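You operate a simulated robot arm through the tools that you are given. There is no shell and no other tool. Be economical: measure what you need, move in short steps, check, and stop when the job is done.

You run a simulated two-armed robot. Do the job below in one go: nothing can be reset, and whatever is moved stays where it is left.

JOB
Clear the fault: switch off the machine the desk display names, reset, set speed 2 and air 6, then start.
Fine: leave the other controls as they are.

The check looks at the end state, three seconds after you hand in, the way a careful person would. Anything else that was tipped, shoved, dropped, spilled or broken makes it a failure.

ROBOT AND FRAMES
Two 7-joint arms with fingered hands on one trunk, on a base that drives. Base frame: it is fixed to the floor where the robot stands at the start and does not move with it; the origin is under the middle of the robot, x ahead of it, y to its left, z up. Units: cm, degrees, N and s.
The left shoulder is at the start at [7.7, 17, 118.3], the right one opposite. With the tool pointing down near the work surface each hand reaches from about 30 to 78 cm from the robot's upright axis, wherever it stands, measured 20 degrees to its own side. Places, roughly: black air dial [70, 40, 100]; blue ball valve [70, 20, 80]; desk body switch [50, 0, 80]; desk feed switch [50, -10, 80]; desk size dial [60, -20, 80]; desk speed dial [70, -40, 80]; front belt switch [50, -40, 80]; front welder switch [50, -40, 80]; middle belt switch [50, -30, 80]; middle welder switch [50, -20, 80]; oiler dial [70, 50, 100]; red air valve [70, 10, 100]; red key switch [60, -10, 80]; red stop button [60, -30, 80]. Payload 4 kg a hand.
The TCP of each hand is the grasp point between the finger pads, 2.6 cm short of the fingertips. In the tool frame z runs along the fingers and y along their closing line. Largest opening 13.2 cm; the body of the gripper starts 7.3 cm behind the TCP. The gripper is a hand of 4 fingers: y runs from the thumb to the fingers, the wrist lies at [0, 0, -22.4] in the tool frame, and closing takes about 1.5 s.
Orientation is that of the tool frame in the base frame, as [roll, pitch, yaw] about the fixed x, y, z axes, in that order (R = Rz(yaw) Ry(pitch) Rx(roll)). With the fingers straight down and closing along the base's y, the tool's x points along the base's -x, its y along +y and its z along -z.

CONTROLS
- The arms move only by the tool arm_command. It takes "left_series", "right_series" or both (then of equal length, played together; a hand with none holds still); each is a list of rows, each a list of 7 numbers: the shift along the tool's x, y, z in units of 40 mm (1.0 is 40 mm), then the turn, a rotation vector about the tool's x, y, z in units of 8 degrees (1.0 is 8 degrees), then the finger opening in cm, from 0 to 13.2. In form: [[tx, ty, tz, rx, ry, rz, fingers], ...]. A call has 1 to 10 rows; each row shifts and turns the commanded pose from where the row before left it, along the tool's axes as they then stand. A call with a number of a shift or a turn outside -1 to 1 is refused whole. Each row takes 0.2 s and may step no farther than 5 cm and 8.6 degrees from the row before; otherwise, or with a gripper value out of range, the whole call is refused. Where a pose cannot be reached the arm comes as near as it can. A force on the tool above 40 N (or 10 N above the force at the start of the call, whichever is more), or a blocked arm, ends the call early, and 0.2 s more pass. Each finger travels about 10.8 cm/s and halts on what it meets, pressing with about 29 N; the grip force reading is that of the motor and also rises with nothing between the fingers. The clock runs only during rows and for 0.2 s after the last one: add rows that do not move to give the fingers time. It gives the time, the measured TCP pose, the force on the tool (base axes), the opening and the grip force at its end, in the units of the frame above (readings bear some noise), with the torque about the TCP (base axes, N m) and any sound that the robot's microphone picked up, and new pictures: "show" is both (left out), scene, wrist or none (wrist: the cameras of the hands that moved).
- Cameras (640 x 400 px; columns grow to the right, rows downward): "scene" is now at [15.86, -4.41, 138.26]; the picture's right is [-0.48, -0.88, 0.00], its down [-0.31, 0.17, -0.94] and it looks along [0.82, -0.45, -0.35] (base axes); focal length 214 px, centre (320, 200). "left" rides on the left gripper at [-7.3, 0.6, -9.4] in its tool frame; the picture's right is [-0.08, -1.00, 0.00], its down [0.79, -0.06, -0.62] and it looks along [0.61, -0.05, 0.79] (tool axes); focal length 230 px, centre (320, 200). "right" rides on the right gripper at [7.3, 0.6, -9.3] in its tool frame; the picture's right is [-0.08, 1.00, 0.00], its down [-0.78, -0.06, -0.62] and it looks along [-0.62, -0.05, 0.79] (tool axes); focal length 230 px, centre (320, 200). There is no depth. A picture from a camera that has moved, and an enlarged one, comes with that camera's place and axes in the base frame and with its lens.
- raise_lower(by): slides the trunk up (or, below 0, down) by that many cm; the arms and the scene camera ride with it, the base frame stays. It gives what a move gives, with no picture.
- drive_base(legs): drives the robot by 1 to 6 legs, each [ahead, left, turn to the left] in cm, cm and degrees, along the robot's own axes; the way and the turn of a leg run together, so that a leg with both is an arc; at most 150 cm and 180 degrees a leg. The arms and the cameras ride along, it lands a little off, and it stops where it bumps. It gives what a move gives, and a new picture of the scene camera.
- set_grasp(shape, hand): the hand has 4 fingers and takes this shape, open, in about a second: jaw (thumb against the fingers, like two jaws); tri (thumb and two fingers); tip (a fingertip pinch); poke (one finger out to press); point (the index stretched); flat (the hand flat); cup (the hand cupped); fist (a fist). The gripper value then closes the fingers along that shape, each until it touches; the sizes above hold for jaw. It gives what a move gives, with no picture.
- head_to(pan, tilt): turns the head with the scene camera to pan (to the left, within 80 degrees either way) and tilt (down, from -29 to 69), counted from straight ahead of the robot. It gives what a move gives, and a new picture of the scene camera.
- zoom(camera, box): a new picture of the part [left, top, right, bottom] of that camera's present view, enlarged. It takes no simulated time.
- hand_in(): hands the job in; it is judged then, once.

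Go step by step. Nothing tells you exact positions but the pictures and the camera data: compare them with the known pose of the tool, close in by small moves and look again before you grip or let go. The budget is 120 turns and 260 pictures, counting those below and the enlarged ones. Unless the task says otherwise, let go and move clear before handing in, and close with one line.

The tools are called after "Call:" by a JSON object that holds its "name" and its "arguments". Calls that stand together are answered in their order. arm_command: Moves the arms, as the interface text tells. Its arguments: {"type":"object","properties":{"left_series":{"type":"array","items":{"type":"array","items":{"type":"number"}}},"right_series":{"type":"array","items":{"type":"array","items":{"type":"number"}}},"show":{"type":"string","enum":["both","scene","wrist","none"]}},"required":[]} The other tools are called the same way: raise_lower (by) slides the trunk up or down; set_grasp (shape, hand) gives the hand a shape; drive_base (legs) drives the base; head_to (pan, tilt) turns the head that bears the scene camera; zoom (camera, box) takes an enlarged picture of a part of a camera's view; hand_in () hands the job in.

At the start:

```text
time: 0.0
left_tool_pos: [46.03, 2.82, 130.92]
left_orientation: [180.0, 0.1, -179.9]
left_ft_force: [0.2, 0.3, 0.2]
left_wrist_torque: [0.01, 0.02, 0.0]
left_width: 13.21
left_grip_force: 0.1
left_shape: jaw
right_tool_pos: [21.81, -23.27, 133.68]
right_orientation: [180.0, -0.1, -180.0]
right_ft_force: [-0.2, -0.2, 0.2]
right_wrist_torque: [0.0, -0.01, -0.02]
right_width: 13.21
right_grip_force: 0.1
right_shape: jaw
trunk travel left (down, up): [-19.7, 15.5]
robot x, y, heading: [0.03, -0.24, -0.0]
head pan, tilt: [-28.6, 20.5]
```

scene: 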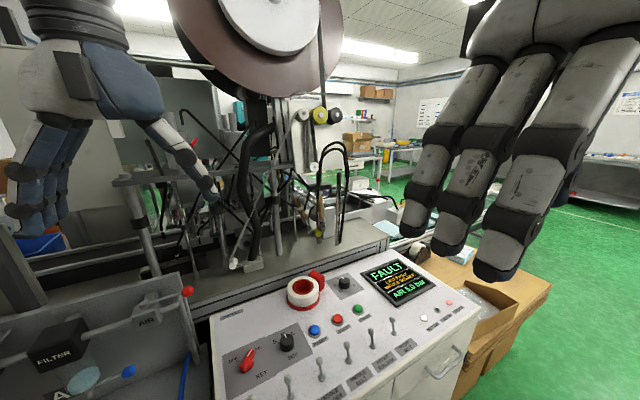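
right: 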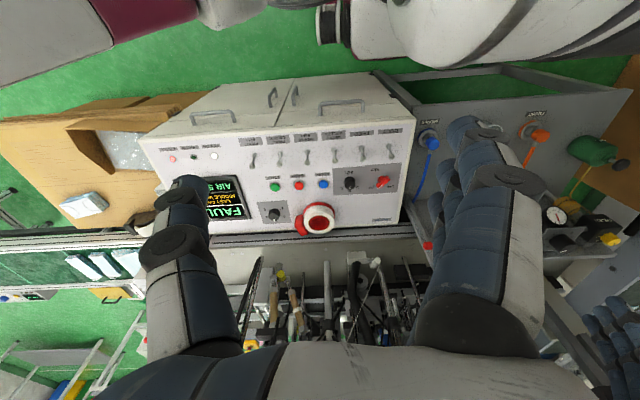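
left: 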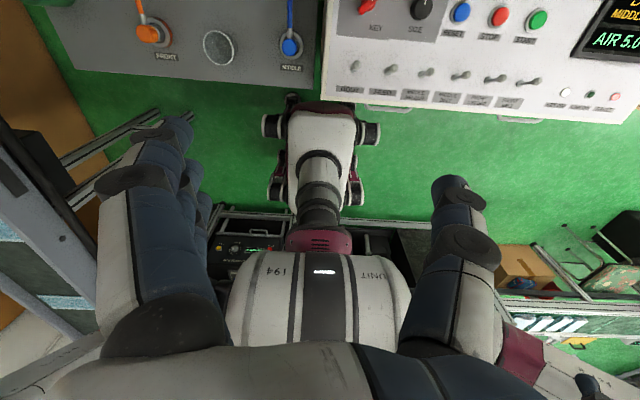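

I see a control desk ahead-right with a display, dials, switches, buttons. First I read the display and labels with zooms.

Call:
{"name": "zoom", "arguments": {"camera": "scene", "box": [350, 250, 450, 312]}}

Call:
{"name": "zoom", "arguments": {"camera": "scene", "box": [210, 260, 480, 400]}}

Call:
{"name": "zoom", "arguments": {"camera": "left", "box": [320, 0, 640, 130]}}

Call:
{"name": "head_to", "arguments": {"pan": -25, "tilt": 50}}

Call:
{"name": "head_to", "arguments": {"pan": 35, "tilt": 30}}

```text
6.40 times, centred on (400, 281) of scene
camera zoom: at [15.86, -4.41, 138.26], right [-0.48, -0.88, 0.0], down [-0.31, 0.17, -0.94], along [0.82, -0.45, -0.35], focal length 1373 px, centre (-192, -318)
```

zoom: 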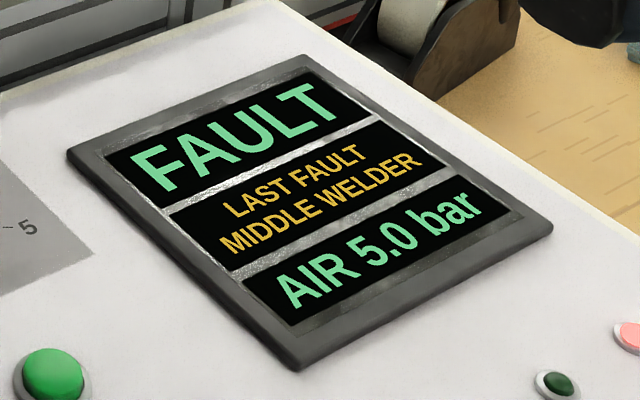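

```text
2.37 times, centred on (345, 330) of scene
camera zoom: at [15.86, -4.41, 138.26], right [-0.48, -0.88, 0.0], down [-0.31, 0.17, -0.94], along [0.82, -0.45, -0.35], focal length 508 px, centre (261, -108)
```

zoom: 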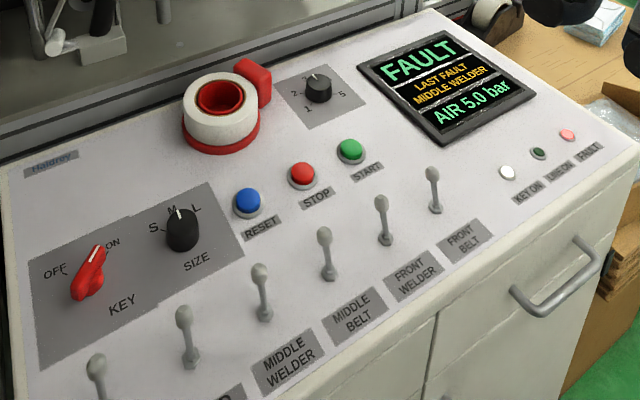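

```text
2.00 times, centred on (480, 65) of left
camera zoom: at [53.25, 3.35, 140.18], right [0.08, -1.0, 0.0], down [-0.79, -0.06, 0.62], along [-0.61, -0.05, -0.79], focal length 460 px, centre (0, 470)
```

zoom: 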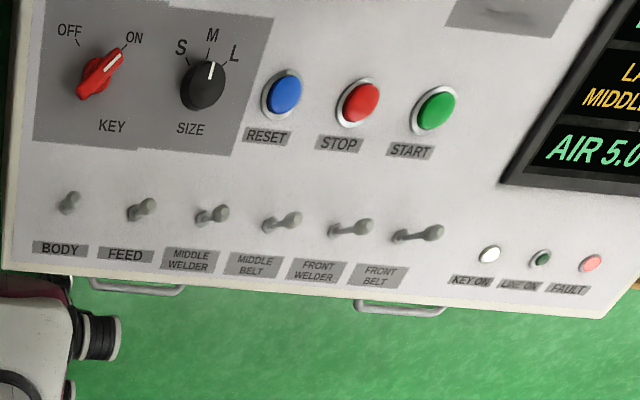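

```text
time: 0.9
left_tool_pos: [45.93, 2.86, 130.87]
left_orientation: [-180.0, 0.0, -179.9]
left_ft_force: [-0.1, -0.2, -0.3]
left_wrist_torque: [0.01, -0.01, -0.03]
left_width: 13.2
left_grip_force: 0.1
left_shape: jaw
right_tool_pos: [21.8, -23.4, 133.71]
right_orientation: [-180.0, -0.1, -179.9]
right_ft_force: [0.0, 0.5, -0.2]
right_wrist_torque: [0.01, -0.05, -0.04]
right_width: 13.16
right_grip_force: 0.1
right_shape: jaw
trunk travel left (down, up): [-19.7, 15.5]
robot x, y, heading: [0.16, 0.32, -0.0]
head pan, tilt: [-25.0, 50.0]
camera scene: at [14.68, -3.21, 133.78], right [-0.42, -0.91, 0.0], down [-0.69, 0.32, -0.64], along [0.58, -0.27, -0.77], focal length 214 px, centre (320, 200)
```

scene: 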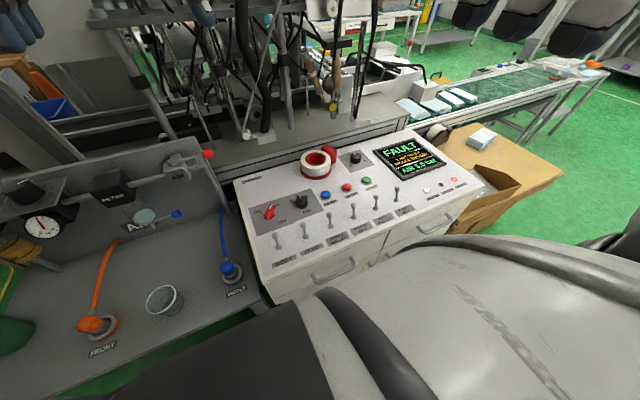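

```text
time: 2.2
left_tool_pos: [45.92, 2.81, 130.85]
left_orientation: [180.0, 0.1, -179.9]
left_ft_force: [0.1, 0.1, 0.3]
left_wrist_torque: [-0.01, 0.0, -0.04]
left_width: 13.18
left_grip_force: 0.1
left_shape: jaw
right_tool_pos: [21.86, -23.3, 133.64]
right_orientation: [-179.9, -0.1, -180.0]
right_ft_force: [0.4, 0.1, 0.1]
right_wrist_torque: [0.01, -0.02, 0.0]
right_width: 13.18
right_grip_force: 0.0
right_shape: jaw
trunk travel left (down, up): [-19.7, 15.5]
robot x, y, heading: [-0.14, 0.12, 0.1]
head pan, tilt: [35.0, 30.0]
camera scene: at [15.11, 5.23, 136.73], right [0.57, -0.82, 0.0], down [-0.41, -0.29, -0.87], along [0.71, 0.5, -0.5], focal length 214 px, centre (320, 200)
```

scene: 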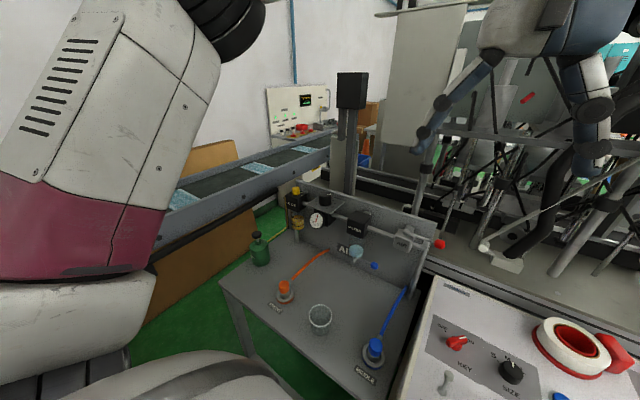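

I see the display: fault is MIDDLE WELDER, air 5.0 bar. Next I look at the air station.

Call:
{"name": "zoom", "arguments": {"camera": "scene", "box": [270, 170, 460, 290]}}

Call:
{"name": "zoom", "arguments": {"camera": "scene", "box": [280, 180, 380, 242]}}

Call:
{"name": "zoom", "arguments": {"camera": "scene", "box": [220, 240, 440, 400]}}

```text
3.33 times, centred on (365, 230) of scene
camera zoom: at [15.11, 5.23, 136.73], right [0.57, -0.82, 0.0], down [-0.41, -0.29, -0.87], along [0.71, 0.5, -0.5], focal length 715 px, centre (170, 100)
```

zoom: 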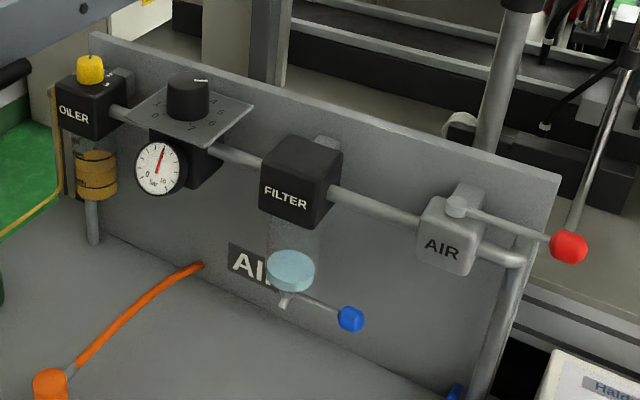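

```text
6.40 times, centred on (330, 211) of scene
camera zoom: at [15.11, 5.23, 136.73], right [0.57, -0.82, 0.0], down [-0.41, -0.29, -0.87], along [0.71, 0.5, -0.5], focal length 1373 px, centre (256, 130)
```

zoom: 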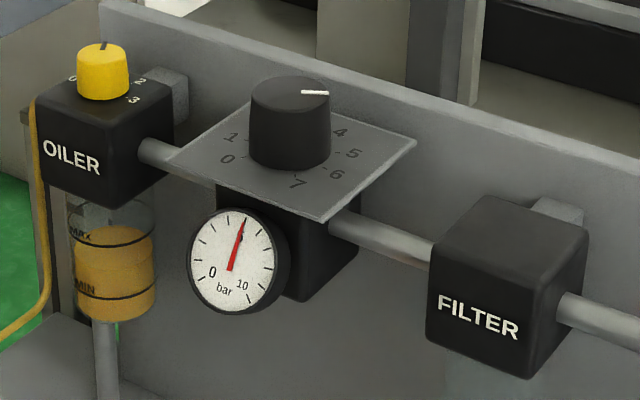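

```text
2.50 times, centred on (330, 320) of scene
camera zoom: at [15.11, 5.23, 136.73], right [0.57, -0.82, 0.0], down [-0.41, -0.29, -0.87], along [0.71, 0.5, -0.5], focal length 536 px, centre (295, -100)
```

zoom: 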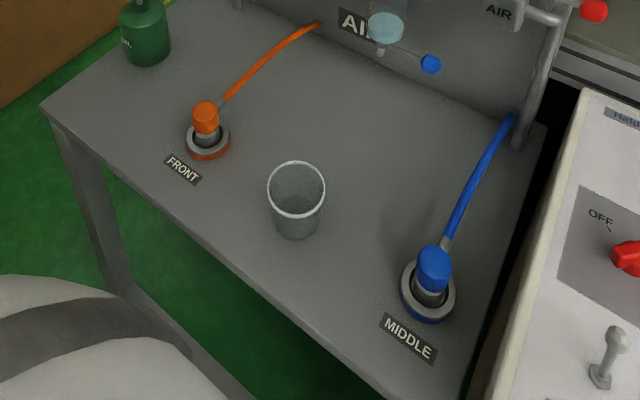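

Air regulator reads 5 and its dial has a 0–7 scale. The middle welder toggle is near [45,-21,79], and all levers seem to lean the same way. I set the right hand to poke and move it over the desk to inspect.

Call:
{"name": "set_grasp", "arguments": {"shape": "poke", "hand": "right"}}

Call:
{"name": "head_to", "arguments": {"pan": -28, "tilt": 42}}

Call:
{"name": "arm_command", "arguments": {"right_series": [[-0.9, 0, 0.6, 0, 0, 0, 13], [-0.9, 0, 0.6, 0, 0, 0, 13], [-0.9, 0, 0.7, 0, 0, 0, 13], [-0.8, 0, 0.8, 0, 0, 0, 13], [-0.8, 0, 0.8, 0, 0, 0, 13], [0, 0, 1, 0, 0, 0, 13], [0, 0, 1, 0, 0, 0, 13], [0, 0, 0.5, 0, 0, 0, 13]], "show": "both"}}

```text
time: 3.1
left_tool_pos: [46.0, 2.88, 130.79]
left_orientation: [-180.0, 0.0, -179.9]
left_ft_force: [-0.4, -0.2, 0.2]
left_wrist_torque: [0.0, 0.04, 0.0]
left_width: 13.19
left_grip_force: 0.0
left_shape: jaw
right_tool_pos: [21.87, -23.29, 133.75]
right_orientation: [-180.0, -0.2, -179.9]
right_ft_force: [-0.2, -0.7, 1.2]
right_wrist_torque: [-0.01, 0.02, 0.02]
right_width: 0.0
right_grip_force: 0.0
right_shape: poke
trunk travel left (down, up): [-19.7, 15.5]
robot x, y, heading: [0.0, 0.16, -0.1]
head pan, tilt: [35.0, 30.0]
```

```text
time: 4.5
left_tool_pos: [45.98, 2.85, 130.81]
left_orientation: [-179.9, 0.1, -179.9]
left_ft_force: [1.0, -0.2, 0.3]
left_wrist_torque: [-0.01, 0.01, 0.02]
left_width: 13.18
left_grip_force: 0.1
left_shape: jaw
right_tool_pos: [21.85, -23.23, 133.69]
right_orientation: [-179.9, -0.1, 179.9]
right_ft_force: [-0.6, 0.2, 0.3]
right_wrist_torque: [0.02, 0.01, 0.02]
right_width: 0.0
right_grip_force: 0.0
right_shape: poke
trunk travel left (down, up): [-19.7, 15.5]
robot x, y, heading: [-0.4, -0.06, -0.2]
head pan, tilt: [-28.0, 42.0]
camera scene: at [15.08, -3.87, 134.9], right [-0.47, -0.88, 0.0], down [-0.59, 0.31, -0.74], along [0.66, -0.35, -0.67], focal length 214 px, centre (320, 200)
```

scene: 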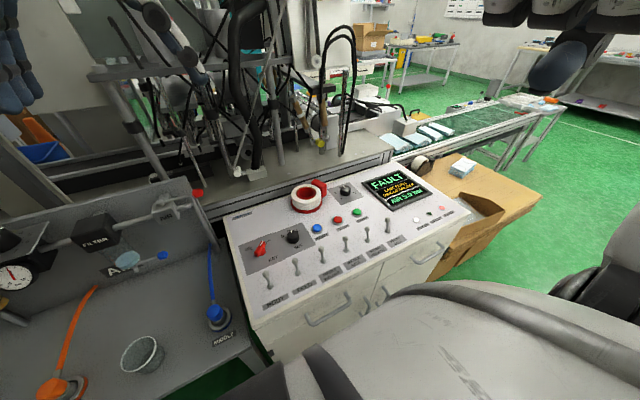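

```text
time: 6.3
left_tool_pos: [45.89, 2.8, 130.81]
left_orientation: [-180.0, 0.0, -180.0]
left_ft_force: [-0.4, 0.1, 0.5]
left_wrist_torque: [0.01, -0.02, -0.01]
left_width: 13.18
left_grip_force: 0.1
left_shape: jaw
right_tool_pos: [38.86, -23.28, 109.69]
right_orientation: [-180.0, 0.1, 179.9]
right_ft_force: [-0.7, 1.0, -0.8]
right_wrist_torque: [-0.01, -0.01, 0.02]
right_width: 0.01
right_grip_force: 0.1
right_shape: poke
trunk travel left (down, up): [-19.7, 15.5]
robot x, y, heading: [-0.02, -0.04, -0.0]
head pan, tilt: [-28.0, 42.0]
camera scene: at [15.07, -3.88, 134.9], right [-0.47, -0.88, 0.0], down [-0.59, 0.31, -0.74], along [0.66, -0.35, -0.67], focal length 214 px, centre (320, 200)
camera right: at [31.66, -22.86, 118.93], right [0.08, 1.0, 0.0], down [0.79, -0.06, 0.62], along [0.61, -0.05, -0.79], focal length 230 px, centre (320, 200)
```

scene: 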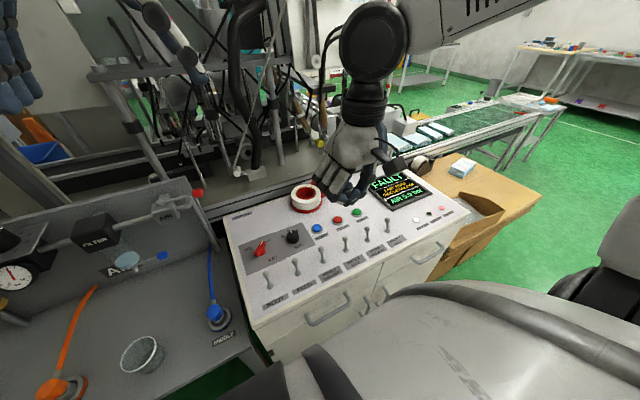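
right: 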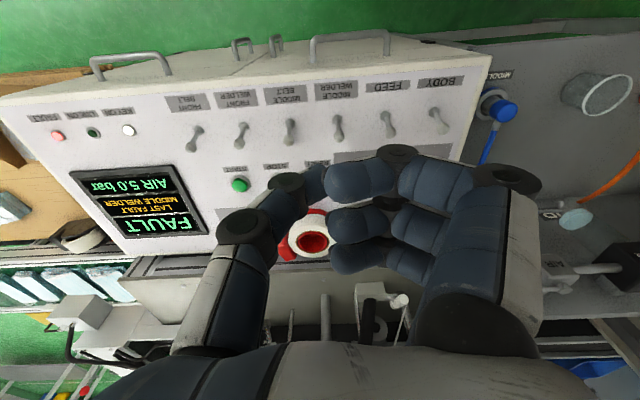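

The hand is above the desk in poke shape; I check its fingertip and the switches closely.

Call:
{"name": "zoom", "arguments": {"camera": "right", "box": [160, 70, 560, 320]}}

Call:
{"name": "zoom", "arguments": {"camera": "scene", "box": [220, 120, 460, 320]}}

```text
1.60 times, centred on (360, 195) of right
camera zoom: at [31.66, -22.86, 118.93], right [0.08, 1.0, 0.0], down [0.79, -0.06, 0.62], along [0.61, -0.05, -0.79], focal length 368 px, centre (256, 208)
```

zoom: 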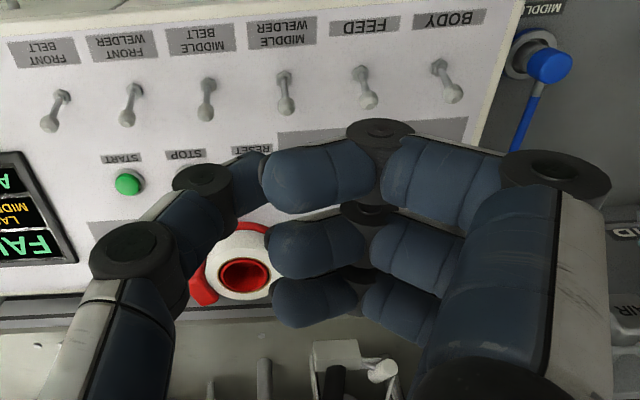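

```text
2.00 times, centred on (340, 220) of scene
camera zoom: at [15.07, -3.88, 134.9], right [-0.47, -0.88, 0.0], down [-0.59, 0.31, -0.74], along [0.66, -0.35, -0.67], focal length 429 px, centre (280, 160)
```

zoom: 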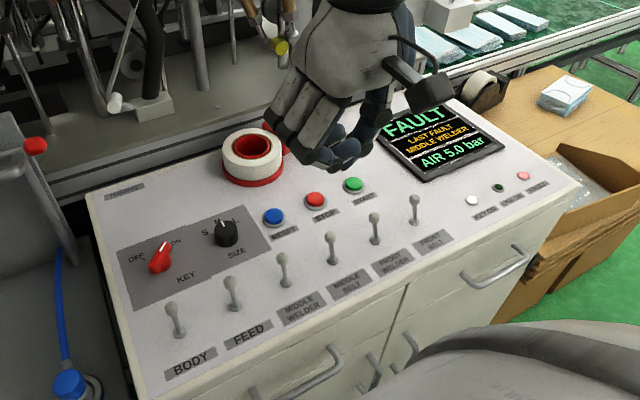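

Poke looks like a curled pinch without an outstretched finger; I try the "point" shape and compare.

Call:
{"name": "set_grasp", "arguments": {"shape": "point", "hand": "right"}}

Call:
{"name": "zoom", "arguments": {"camera": "right", "box": [0, 0, 640, 400]}}

Call:
{"name": "zoom", "arguments": {"camera": "scene", "box": [260, 80, 460, 240]}}

```text
time: 7.2
left_tool_pos: [45.93, 2.87, 130.83]
left_orientation: [180.0, 0.0, -179.9]
left_ft_force: [0.2, -0.4, -0.7]
left_wrist_torque: [-0.02, -0.01, 0.0]
left_width: 13.19
left_grip_force: 0.0
left_shape: jaw
right_tool_pos: [39.02, -23.31, 109.71]
right_orientation: [180.0, -0.1, 179.9]
right_ft_force: [-0.9, 0.3, -0.6]
right_wrist_torque: [0.04, -0.01, -0.02]
right_width: 12.59
right_grip_force: 0.0
right_shape: point
trunk travel left (down, up): [-19.7, 15.5]
robot x, y, heading: [0.42, 0.19, -0.1]
head pan, tilt: [-28.0, 42.0]
```

```text
1.00 times, centred on (320, 200) of right (not enlarged: the box is as wide or as high as the picture)
camera zoom: at [31.67, -22.84, 118.98], right [0.08, 1.0, 0.0], down [0.79, -0.06, 0.62], along [0.61, -0.05, -0.79], focal length 230 px, centre (320, 200)
```

zoom: 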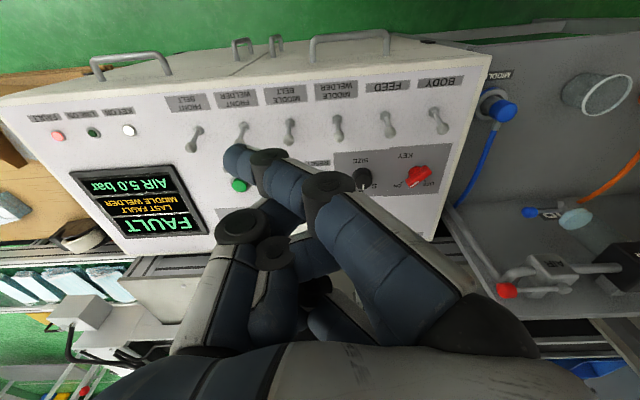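

```text
2.50 times, centred on (360, 160) of scene
camera zoom: at [15.08, -3.88, 134.9], right [-0.47, -0.88, 0.0], down [-0.59, 0.31, -0.74], along [0.66, -0.35, -0.67], focal length 536 px, centre (220, 300)
```

zoom: 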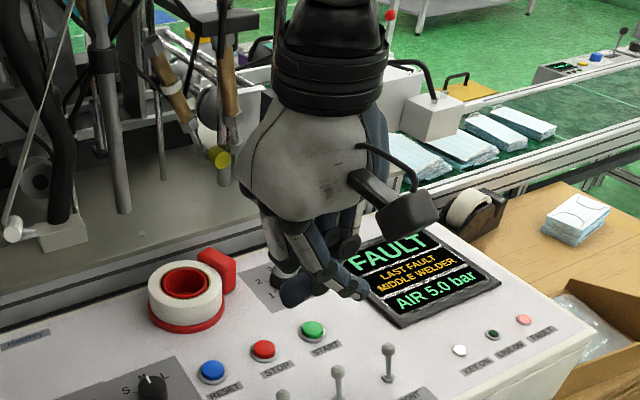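

The pointing finger slants; I try "tip" closed as a narrow presser.

Call:
{"name": "set_grasp", "arguments": {"shape": "tip", "hand": "right"}}

Call:
{"name": "zoom", "arguments": {"camera": "right", "box": [0, 0, 640, 400]}}

Call:
{"name": "arm_command", "arguments": {"right_series": [[0, 0, 0, 0, 0, 0, 0], [0, 0, 0, 0, 0, 0, 0], [0, 0, 0, 0, 0, 0, 0], [0, 0, 0, 0, 0, 0, 0], [0, 0, 0, 0, 0, 0, 0], [0, 0, 0, 0, 0, 0, 0]], "show": "both"}}

Call:
{"name": "zoom", "arguments": {"camera": "scene", "box": [260, 80, 460, 240]}}

```text
time: 8.1
left_tool_pos: [45.86, 2.88, 130.81]
left_orientation: [180.0, 0.0, -179.8]
left_ft_force: [-0.1, -0.8, 0.4]
left_wrist_torque: [0.03, -0.01, -0.01]
left_width: 13.18
left_grip_force: 0.0
left_shape: jaw
right_tool_pos: [39.07, -23.21, 109.68]
right_orientation: [179.9, 0.0, 179.9]
right_ft_force: [0.2, -0.3, -0.8]
right_wrist_torque: [0.01, 0.01, 0.01]
right_width: 13.19
right_grip_force: 0.1
right_shape: tip
trunk travel left (down, up): [-19.7, 15.5]
robot x, y, heading: [0.29, 0.18, -0.1]
head pan, tilt: [-28.0, 42.0]
```

```text
1.00 times, centred on (320, 200) of right (not enlarged: the box is as wide or as high as the picture)
camera zoom: at [31.67, -22.84, 118.98], right [0.08, 1.0, 0.0], down [0.79, -0.06, 0.62], along [0.61, -0.05, -0.79], focal length 230 px, centre (320, 200)
```

zoom: 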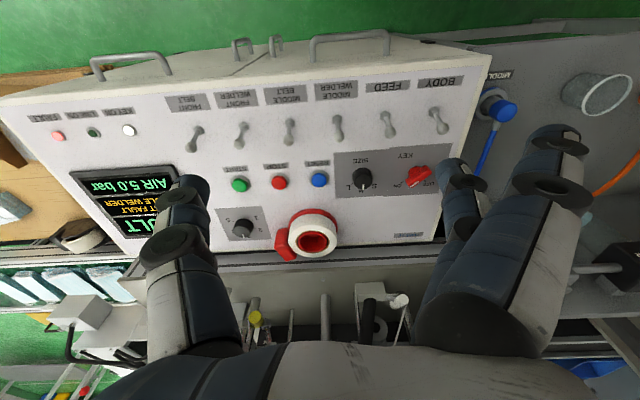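

```text
time: 9.5
left_tool_pos: [45.9, 2.86, 130.74]
left_orientation: [-180.0, 0.0, -179.8]
left_ft_force: [1.3, 1.4, -0.3]
left_wrist_torque: [-0.01, -0.03, 0.01]
left_width: 13.2
left_grip_force: 0.0
left_shape: jaw
right_tool_pos: [38.9, -23.29, 109.73]
right_orientation: [-180.0, -0.1, 180.0]
right_ft_force: [-0.3, 0.0, 0.8]
right_wrist_torque: [0.03, 0.01, 0.01]
right_width: 0.0
right_grip_force: 28.8
right_shape: tip
trunk travel left (down, up): [-19.7, 15.5]
robot x, y, heading: [0.23, 0.12, 0.1]
head pan, tilt: [-28.0, 42.0]
camera scene: at [15.08, -3.88, 134.9], right [-0.47, -0.88, 0.0], down [-0.59, 0.31, -0.74], along [0.66, -0.35, -0.67], focal length 214 px, centre (320, 200)
camera right: at [31.67, -22.84, 118.96], right [0.08, 1.0, 0.0], down [0.79, -0.06, 0.62], along [0.61, -0.05, -0.79], focal length 230 px, centre (320, 200)
```

scene: 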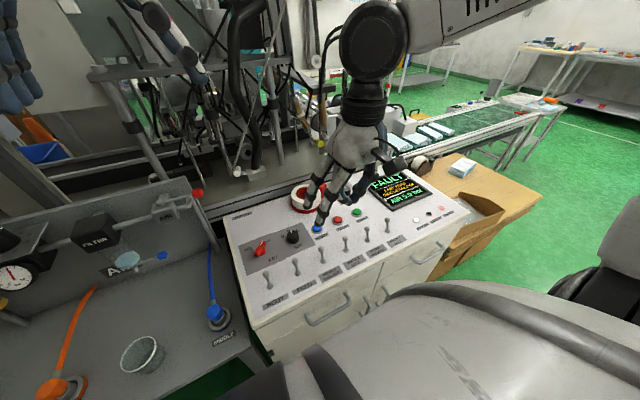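
right: 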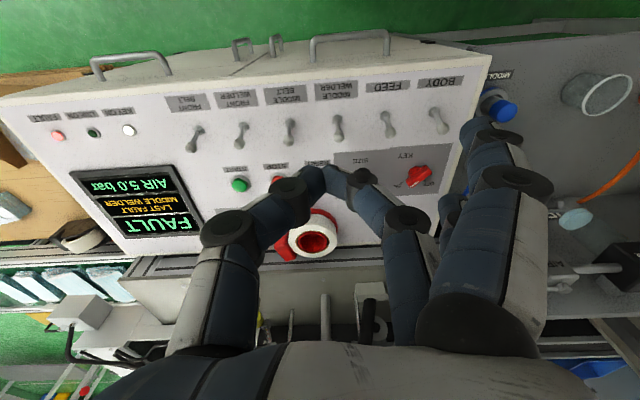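

```text
2.50 times, centred on (360, 160) of scene
camera zoom: at [15.08, -3.88, 134.9], right [-0.47, -0.88, 0.0], down [-0.59, 0.31, -0.74], along [0.66, -0.35, -0.67], focal length 536 px, centre (220, 300)
```

zoom: 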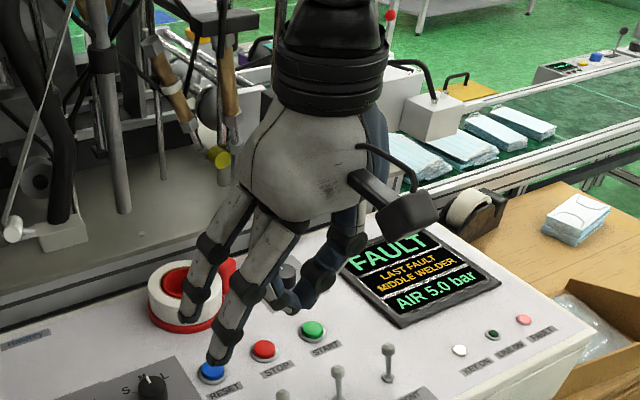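

Tip shape leaves other fingers hanging lower. I re-check poke from the left wrist camera, which sees the right hand from its side.

Call:
{"name": "set_grasp", "arguments": {"shape": "poke", "hand": "right"}}

Call:
{"name": "zoom", "arguments": {"camera": "left", "box": [400, 60, 640, 210]}}

Call:
{"name": "zoom", "arguments": {"camera": "scene", "box": [300, 120, 420, 220]}}

Call:
{"name": "set_grasp", "arguments": {"shape": "jaw", "hand": "right"}}

Call:
{"name": "arm_command", "arguments": {"right_series": [[0, 0, 0, 0, 0, 0, 0], [0, 0, 0, 0, 0, 0, 0], [0, 0, 0, 0, 0, 0, 0], [0, 0, 0, 0, 0, 0, 0], [0, 0, 0, 0, 0, 0, 0], [0, 0, 0, 0, 0, 0, 0]], "show": "wrist"}}

Call:
{"name": "zoom", "arguments": {"camera": "scene", "box": [300, 120, 420, 220]}}

Call:
{"name": "zoom", "arguments": {"camera": "left", "box": [400, 60, 640, 210]}}

```text
time: 10.4
left_tool_pos: [45.94, 2.92, 130.86]
left_orientation: [-179.9, -0.1, -180.0]
left_ft_force: [0.1, 0.4, -0.2]
left_wrist_torque: [0.02, 0.0, -0.01]
left_width: 13.18
left_grip_force: 0.0
left_shape: jaw
right_tool_pos: [39.05, -23.39, 109.75]
right_orientation: [179.9, -0.1, 180.0]
right_ft_force: [0.1, 0.0, -0.1]
right_wrist_torque: [0.01, -0.01, 0.02]
right_width: 0.0
right_grip_force: 0.1
right_shape: poke
trunk travel left (down, up): [-19.7, 15.5]
robot x, y, heading: [0.06, -0.27, 0.0]
head pan, tilt: [-28.0, 42.0]
```

```text
2.67 times, centred on (520, 135) of left
camera zoom: at [53.25, 3.35, 140.18], right [0.08, -1.0, 0.0], down [-0.79, -0.06, 0.62], along [-0.61, -0.05, -0.79], focal length 614 px, centre (-213, 373)
```

zoom: 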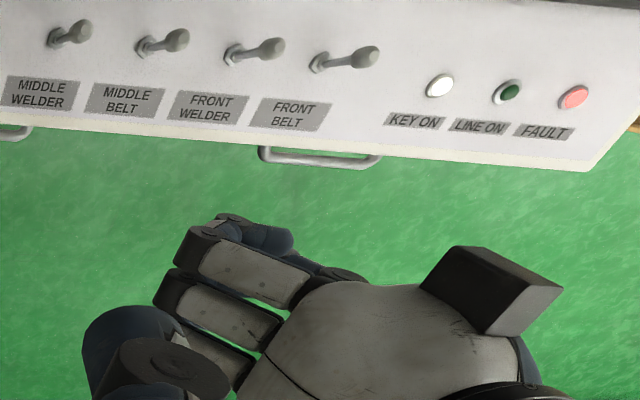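

```text
4.00 times, centred on (360, 170) of scene
camera zoom: at [15.08, -3.88, 134.9], right [-0.47, -0.88, 0.0], down [-0.59, 0.31, -0.74], along [0.66, -0.35, -0.67], focal length 858 px, centre (160, 320)
```

zoom: 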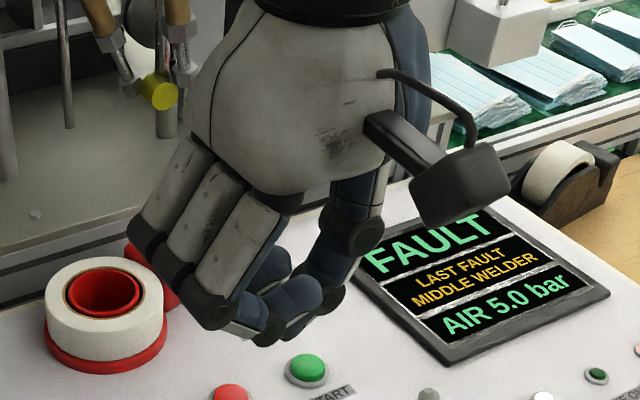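

```text
time: 11.3
left_tool_pos: [45.98, 2.8, 130.9]
left_orientation: [180.0, 0.0, -179.8]
left_ft_force: [0.6, 0.0, -0.5]
left_wrist_torque: [-0.02, -0.02, -0.04]
left_width: 13.15
left_grip_force: 0.0
left_shape: jaw
right_tool_pos: [39.01, -23.33, 109.82]
right_orientation: [-180.0, -0.1, -180.0]
right_ft_force: [-0.4, 0.0, -0.8]
right_wrist_torque: [0.0, -0.02, -0.02]
right_width: 13.2
right_grip_force: 0.1
right_shape: jaw
trunk travel left (down, up): [-19.7, 15.5]
robot x, y, heading: [-0.1, 0.22, -0.1]
head pan, tilt: [-28.0, 42.0]
```

```text
time: 12.7
left_tool_pos: [45.93, 2.83, 130.82]
left_orientation: [180.0, 0.0, -180.0]
left_ft_force: [0.9, 0.3, 0.0]
left_wrist_torque: [0.0, 0.0, 0.01]
left_width: 13.16
left_grip_force: 0.0
left_shape: jaw
right_tool_pos: [39.03, -23.29, 109.68]
right_orientation: [180.0, 0.0, -180.0]
right_ft_force: [-0.1, 0.0, -0.1]
right_wrist_torque: [0.01, 0.01, -0.01]
right_width: 0.0
right_grip_force: 29.1
right_shape: jaw
trunk travel left (down, up): [-19.7, 15.5]
robot x, y, heading: [-0.14, -0.0, -0.3]
head pan, tilt: [-28.0, 42.0]
camera right: at [31.67, -22.84, 118.96], right [0.08, 1.0, 0.0], down [0.79, -0.06, 0.62], along [0.61, -0.05, -0.79], focal length 230 px, centre (320, 200)
```

right: 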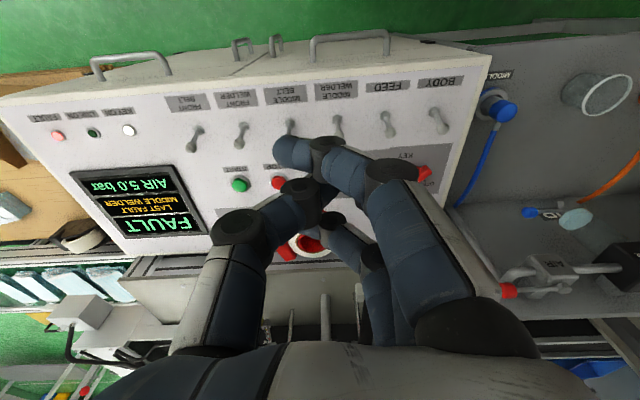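

```text
4.00 times, centred on (360, 170) of scene
camera zoom: at [15.08, -3.88, 134.9], right [-0.47, -0.88, 0.0], down [-0.59, 0.31, -0.74], along [0.66, -0.35, -0.67], focal length 858 px, centre (160, 320)
```

zoom: 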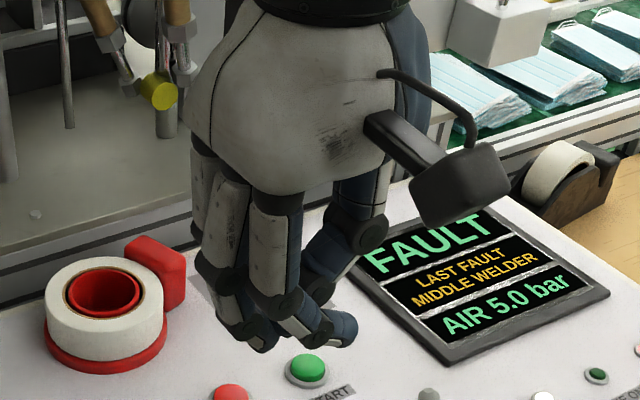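

```text
2.67 times, centred on (520, 135) of left
camera zoom: at [53.25, 3.35, 140.18], right [0.08, -1.0, 0.0], down [-0.79, -0.06, 0.62], along [-0.61, -0.05, -0.79], focal length 614 px, centre (-213, 373)
```

zoom: 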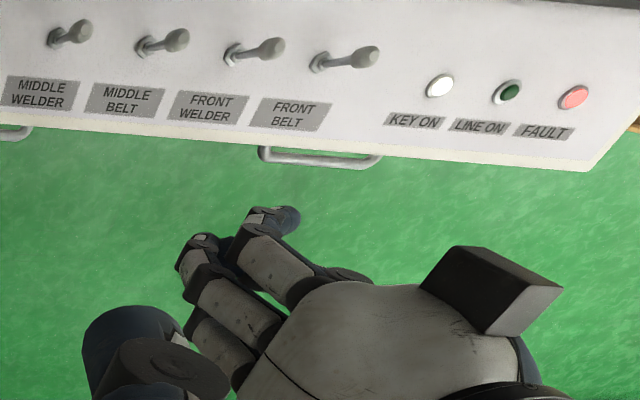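

Jaw fully closed makes the outer fingers cross the thumb. I re-check point after settling with fully open command, since the earlier picture may have been mid-motion.

Call:
{"name": "set_grasp", "arguments": {"shape": "point", "hand": "right"}}

Call:
{"name": "arm_command", "arguments": {"right_series": [[0, 0, 0, 0, 0, 0, 13.2], [0, 0, 0, 0, 0, 0, 13.2], [0, 0, 0, 0, 0, 0, 13.2], [0, 0, 0, 0, 0, 0, 13.2]], "show": "wrist"}}

Call:
{"name": "zoom", "arguments": {"camera": "scene", "box": [300, 120, 420, 220]}}

Call:
{"name": "arm_command", "arguments": {"right_series": [[0, 0, 0, 0, 0, 0, 0], [0, 0, 0, 0, 0, 0, 0], [0, 0, 0, 0, 0, 0, 0], [0, 0, 0, 0, 0, 0, 0], [0, 0, 0, 0, 0, 0, 0], [0, 0, 0, 0, 0, 0, 0]], "show": "wrist"}}

Call:
{"name": "zoom", "arguments": {"camera": "scene", "box": [300, 120, 420, 220]}}

```text
time: 13.6
left_tool_pos: [45.95, 2.9, 130.8]
left_orientation: [180.0, 0.0, -179.9]
left_ft_force: [-0.4, 0.4, -0.5]
left_wrist_torque: [0.0, -0.02, 0.04]
left_width: 13.19
left_grip_force: 0.2
left_shape: jaw
right_tool_pos: [38.96, -23.32, 109.75]
right_orientation: [-180.0, 0.0, 180.0]
right_ft_force: [0.2, -0.1, -0.8]
right_wrist_torque: [0.01, 0.03, -0.03]
right_width: 12.63
right_grip_force: 0.1
right_shape: point
trunk travel left (down, up): [-19.7, 15.5]
robot x, y, heading: [-0.04, -0.19, 0.0]
head pan, tilt: [-28.0, 42.0]
```

```text
time: 14.6
left_tool_pos: [46.05, 2.81, 130.8]
left_orientation: [180.0, 0.0, -179.9]
left_ft_force: [0.3, 0.3, 0.2]
left_wrist_torque: [0.01, -0.02, -0.01]
left_width: 13.21
left_grip_force: 0.0
left_shape: jaw
right_tool_pos: [38.99, -23.3, 109.71]
right_orientation: [-180.0, -0.2, 180.0]
right_ft_force: [0.8, -0.1, 0.0]
right_wrist_torque: [0.0, 0.02, -0.02]
right_width: 12.61
right_grip_force: 0.1
right_shape: point
trunk travel left (down, up): [-19.7, 15.5]
robot x, y, heading: [-0.22, -0.22, -0.1]
head pan, tilt: [-28.0, 42.0]
camera right: at [31.67, -22.84, 118.96], right [0.08, 1.0, 0.0], down [0.79, -0.06, 0.62], along [0.61, -0.05, -0.79], focal length 230 px, centre (320, 200)
```

right: 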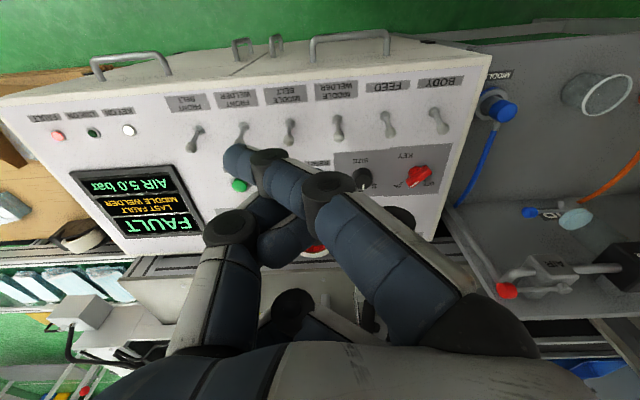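

```text
4.00 times, centred on (360, 170) of scene
camera zoom: at [15.08, -3.88, 134.9], right [-0.47, -0.88, 0.0], down [-0.59, 0.31, -0.74], along [0.66, -0.35, -0.67], focal length 858 px, centre (160, 320)
```

zoom: 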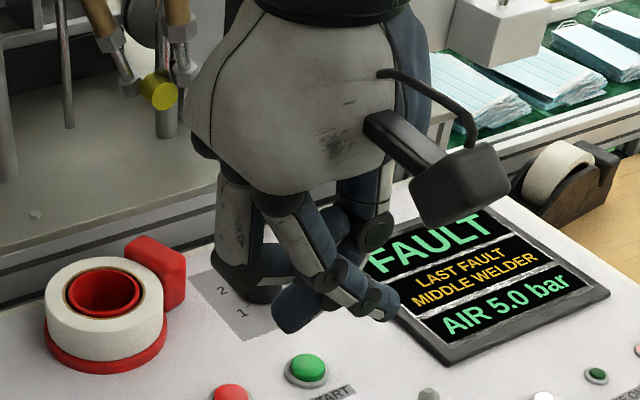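

```text
time: 16.0
left_tool_pos: [45.97, 2.89, 130.84]
left_orientation: [179.9, 0.0, -179.9]
left_ft_force: [0.5, 0.2, -0.3]
left_wrist_torque: [-0.02, -0.03, -0.01]
left_width: 13.2
left_grip_force: 0.1
left_shape: jaw
right_tool_pos: [39.02, -23.36, 109.82]
right_orientation: [180.0, 0.1, -180.0]
right_ft_force: [0.0, 0.0, -0.5]
right_wrist_torque: [-0.02, -0.01, 0.03]
right_width: 12.61
right_grip_force: 0.0
right_shape: point
trunk travel left (down, up): [-19.7, 15.5]
robot x, y, heading: [0.12, -0.13, 0.0]
head pan, tilt: [-28.0, 42.0]
camera right: at [31.67, -22.84, 118.96], right [0.08, 1.0, 0.0], down [0.79, -0.06, 0.62], along [0.61, -0.05, -0.79], focal length 230 px, centre (320, 200)
```

right: 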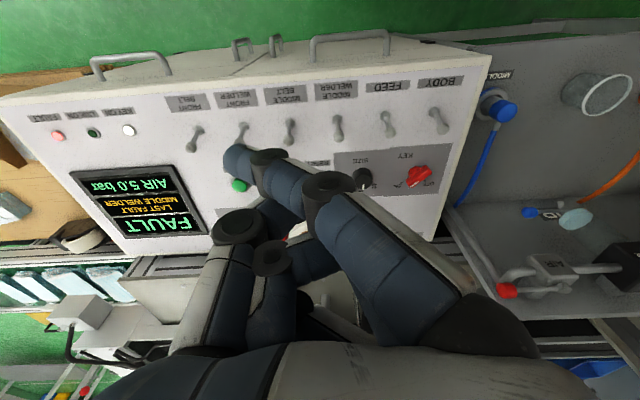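

```text
4.00 times, centred on (360, 170) of scene
camera zoom: at [15.08, -3.88, 134.9], right [-0.47, -0.88, 0.0], down [-0.59, 0.31, -0.74], along [0.66, -0.35, -0.67], focal length 858 px, centre (160, 320)
```

zoom: 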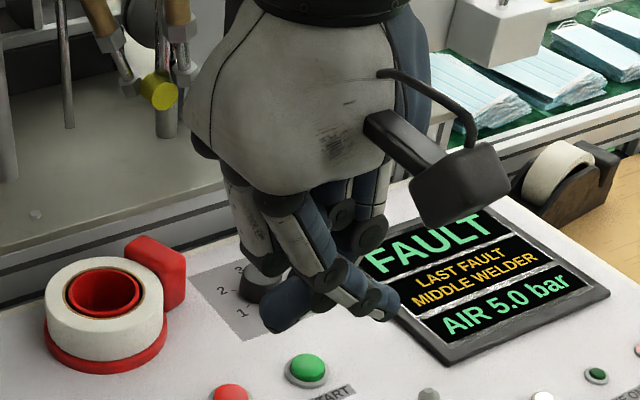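

Jaw-open with the hand tilted makes the thumb a single low finger: that will do for the lever and buttons. I tilt 24° and move above the middle welder lever (tip est. [46.8,-21.3,83]).

Call:
{"name": "set_grasp", "arguments": {"shape": "jaw", "hand": "right"}}

Call:
{"name": "arm_command", "arguments": {"right_series": [[0, 0, 0, -1, 0, 0, 13.2], [0, 0, 0, -1, 0, 0, 13.2], [0, 0, 0, -1, 0, 0, 13.2], [-0.55, 0.04, 0.82, 0, 0, 0, 13.2], [-0.55, 0.04, 0.82, 0, 0, 0, 13.2], [-0.55, 0.04, 0.82, 0, 0, 0, 13.2], [-0.55, 0.04, 0.82, 0, 0, 0, 13.2], [-0.55, 0.04, 0.82, 0, 0, 0, 13.2], [0, 0, 0, 0, 0, 0, 13.2]], "show": "both"}}

Call:
{"name": "zoom", "arguments": {"camera": "scene", "box": [220, 160, 420, 300]}}

Call:
{"name": "zoom", "arguments": {"camera": "left", "box": [320, 0, 640, 200]}}

```text
time: 16.9
left_tool_pos: [45.94, 2.86, 130.81]
left_orientation: [-180.0, 0.0, -179.9]
left_ft_force: [-0.5, 0.6, -0.2]
left_wrist_torque: [0.02, 0.0, 0.0]
left_width: 13.17
left_grip_force: 0.1
left_shape: jaw
right_tool_pos: [39.04, -23.2, 109.71]
right_orientation: [180.0, 0.0, 180.0]
right_ft_force: [-0.5, -0.7, -0.1]
right_wrist_torque: [-0.01, -0.03, -0.03]
right_width: 13.2
right_grip_force: 0.1
right_shape: jaw
trunk travel left (down, up): [-19.7, 15.5]
robot x, y, heading: [-0.11, -0.09, -0.0]
head pan, tilt: [-28.0, 42.0]
```

```text
time: 18.9
left_tool_pos: [45.87, 2.88, 130.92]
left_orientation: [-180.0, 0.2, -180.0]
left_ft_force: [0.6, -0.1, -0.3]
left_wrist_torque: [0.0, 0.01, 0.01]
left_width: 13.18
left_grip_force: 0.0
left_shape: jaw
right_tool_pos: [50.0, -15.77, 95.01]
right_orientation: [156.0, 0.0, -180.0]
right_ft_force: [0.3, -0.1, 1.2]
right_wrist_torque: [-0.03, 0.0, -0.02]
right_width: 13.16
right_grip_force: 0.0
right_shape: jaw
trunk travel left (down, up): [-19.7, 15.5]
robot x, y, heading: [-0.11, 0.02, -0.3]
head pan, tilt: [-28.0, 42.0]
camera scene: at [14.99, -3.91, 134.92], right [-0.47, -0.88, 0.0], down [-0.59, 0.31, -0.74], along [0.66, -0.35, -0.67], focal length 214 px, centre (320, 200)
camera right: at [42.79, -19.22, 103.73], right [0.08, 0.91, 0.41], down [0.78, -0.31, 0.54], along [0.62, 0.28, -0.74], focal length 230 px, centre (320, 200)
```

scene: 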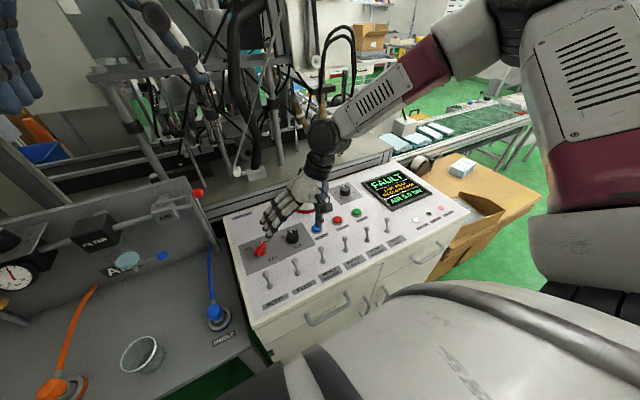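
right: 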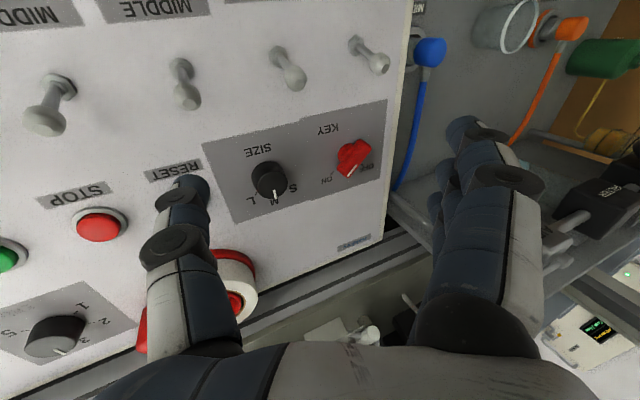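

```text
2.86 times, centred on (320, 230) of scene
camera zoom: at [14.99, -3.91, 134.92], right [-0.47, -0.88, 0.0], down [-0.59, 0.31, -0.74], along [0.66, -0.35, -0.67], focal length 613 px, centre (320, 114)
```

zoom: 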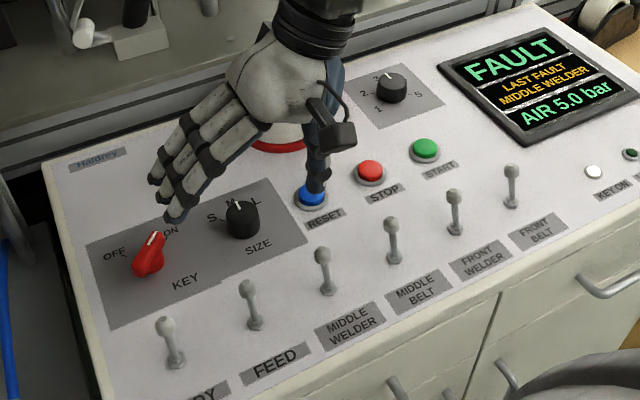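

```text
2.00 times, centred on (480, 100) of left
camera zoom: at [53.16, 3.31, 140.24], right [0.08, -1.0, 0.0], down [-0.79, -0.06, 0.62], along [-0.61, -0.05, -0.79], focal length 460 px, centre (0, 400)
```

zoom: 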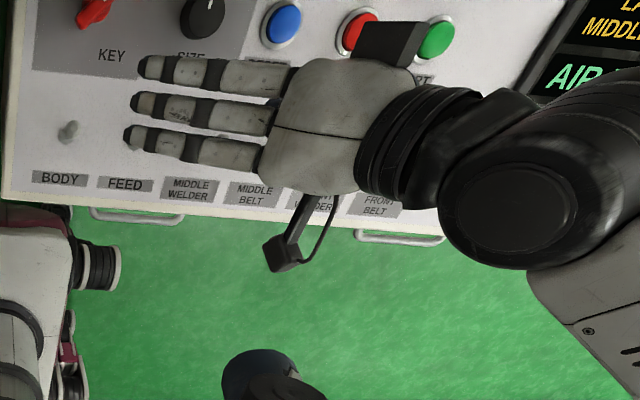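

The thumb tip is about at [50,-22.4,89.7]. I lower it behind the lever (far side) to about z 82.

Call:
{"name": "arm_command", "arguments": {"right_series": [[0, -0.163, 0.63, 0, 0, 0, 13.2], [0, -0.163, 0.63, 0, 0, 0, 13.2], [0, -0.163, 0.63, 0, 0, 0, 13.2], [0, 0, 0, 0, 0, 0, 13.2]], "show": "both"}}

Call:
{"name": "zoom", "arguments": {"camera": "scene", "box": [260, 190, 380, 290]}}

```text
time: 19.9
left_tool_pos: [45.82, 2.94, 130.82]
left_orientation: [-180.0, 0.1, -179.9]
left_ft_force: [-0.6, -0.3, 0.2]
left_wrist_torque: [0.02, 0.01, 0.01]
left_width: 13.2
left_grip_force: 0.1
left_shape: jaw
right_tool_pos: [50.04, -14.63, 87.52]
right_orientation: [156.0, -0.1, -180.0]
right_ft_force: [-0.1, 0.4, 0.1]
right_wrist_torque: [-0.01, 0.0, -0.02]
right_width: 13.16
right_grip_force: 0.0
right_shape: jaw
trunk travel left (down, up): [-19.7, 15.5]
robot x, y, heading: [-0.19, -0.13, -0.0]
head pan, tilt: [-28.0, 42.0]
camera scene: at [15.03, -3.88, 134.91], right [-0.47, -0.88, 0.0], down [-0.59, 0.31, -0.74], along [0.66, -0.35, -0.67], focal length 214 px, centre (320, 200)
camera right: at [42.66, -18.01, 96.1], right [0.08, 0.91, 0.41], down [0.78, -0.31, 0.54], along [0.61, 0.28, -0.74], focal length 230 px, centre (320, 200)
```

scene: 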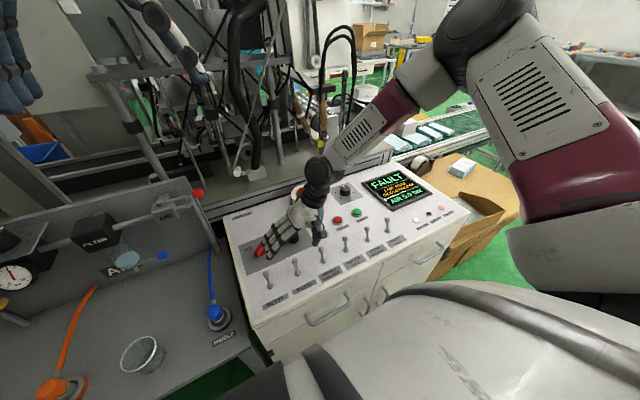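
right: 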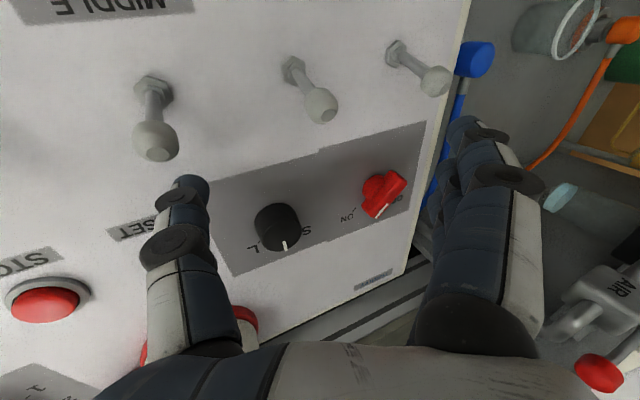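

```text
4.00 times, centred on (320, 240) of scene
camera zoom: at [15.03, -3.88, 134.91], right [-0.47, -0.88, 0.0], down [-0.59, 0.31, -0.74], along [0.66, -0.35, -0.67], focal length 858 px, centre (320, 40)
```

zoom: 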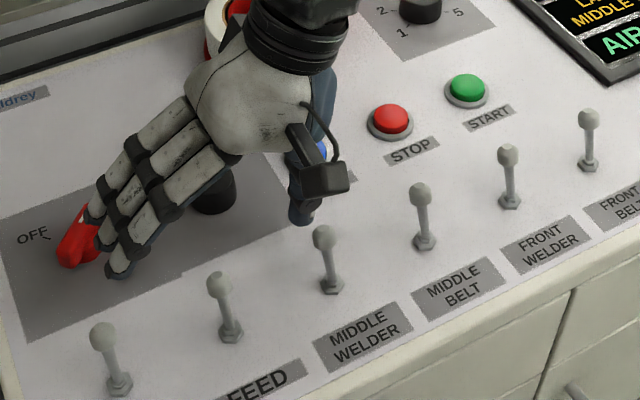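

Thumb is directly behind the lever ball. I drop slightly more and pull toward the robot.

Call:
{"name": "arm_command", "arguments": {"right_series": [[0, -0.08, 0.18, 0, 0, 0, 13.2], [0.3, 0, 0, 0, 0, 0, 13.2], [0.3, 0, 0, 0, 0, 0, 13.2], [0.3, 0, 0, 0, 0, 0, 13.2], [0.3, 0, 0, 0, 0, 0, 13.2], [0.2, 0, 0, 0, 0, 0, 13.2], [0, 0, 0, 0, 0, 0, 13.2]], "show": "both"}}

Call:
{"name": "zoom", "arguments": {"camera": "scene", "box": [260, 190, 380, 290]}}

```text
time: 21.3
left_tool_pos: [46.09, 2.77, 130.88]
left_orientation: [-179.9, 0.1, -179.9]
left_ft_force: [-0.4, -0.3, 0.8]
left_wrist_torque: [-0.01, -0.05, 0.0]
left_width: 13.18
left_grip_force: 0.0
left_shape: jaw
right_tool_pos: [45.68, -14.49, 87.0]
right_orientation: [155.7, 1.8, -180.0]
right_ft_force: [14.9, 0.2, -4.4]
right_wrist_torque: [0.31, -0.72, 0.92]
right_width: 13.2
right_grip_force: 0.0
right_shape: jaw
trunk travel left (down, up): [-19.7, 15.5]
robot x, y, heading: [0.31, -0.39, 0.2]
head pan, tilt: [-28.0, 42.0]
stopped in row 7 (right hand): the force on the tool passed its limit at 46 N (the readings are from after the stop); the commanded pose is now the measured one
camera scene: at [15.14, -3.88, 134.9], right [-0.47, -0.88, 0.0], down [-0.59, 0.31, -0.74], along [0.66, -0.35, -0.67], focal length 214 px, centre (320, 200)
camera right: at [38.03, -17.97, 95.31], right [0.06, 0.91, 0.41], down [0.77, -0.31, 0.56], along [0.64, 0.28, -0.72], focal length 230 px, centre (320, 200)
```

scene: 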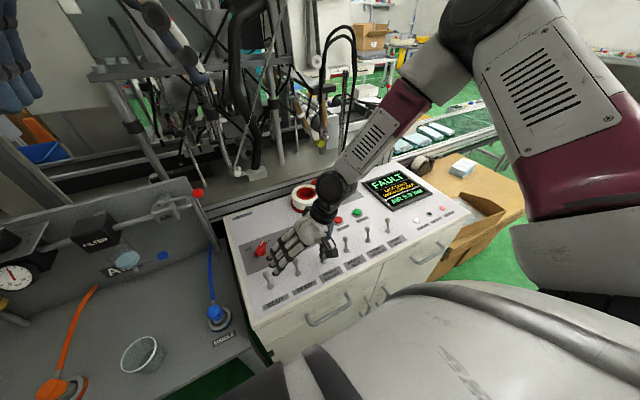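
right: 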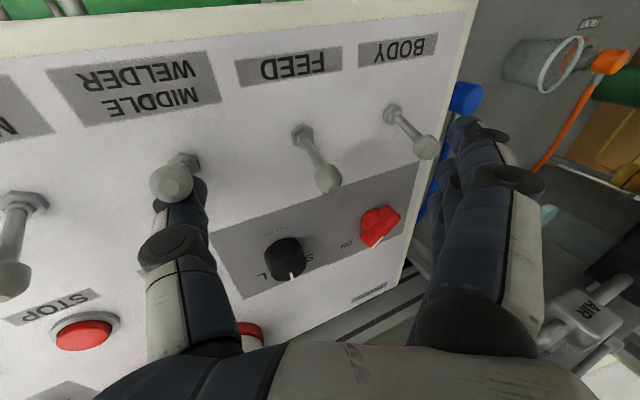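

```text
4.00 times, centred on (320, 240) of scene
camera zoom: at [15.14, -3.88, 134.9], right [-0.47, -0.88, 0.0], down [-0.59, 0.31, -0.74], along [0.66, -0.35, -0.67], focal length 858 px, centre (320, 40)
```

zoom: 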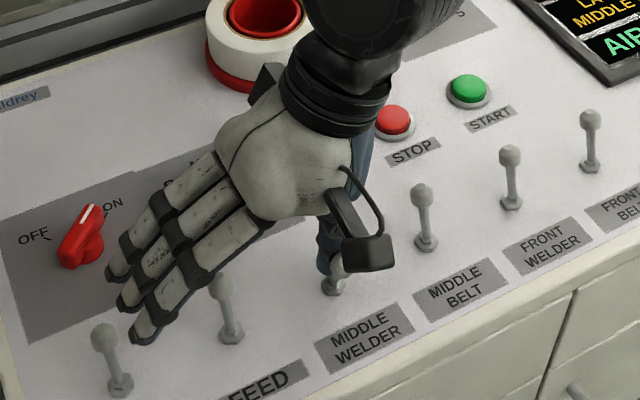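

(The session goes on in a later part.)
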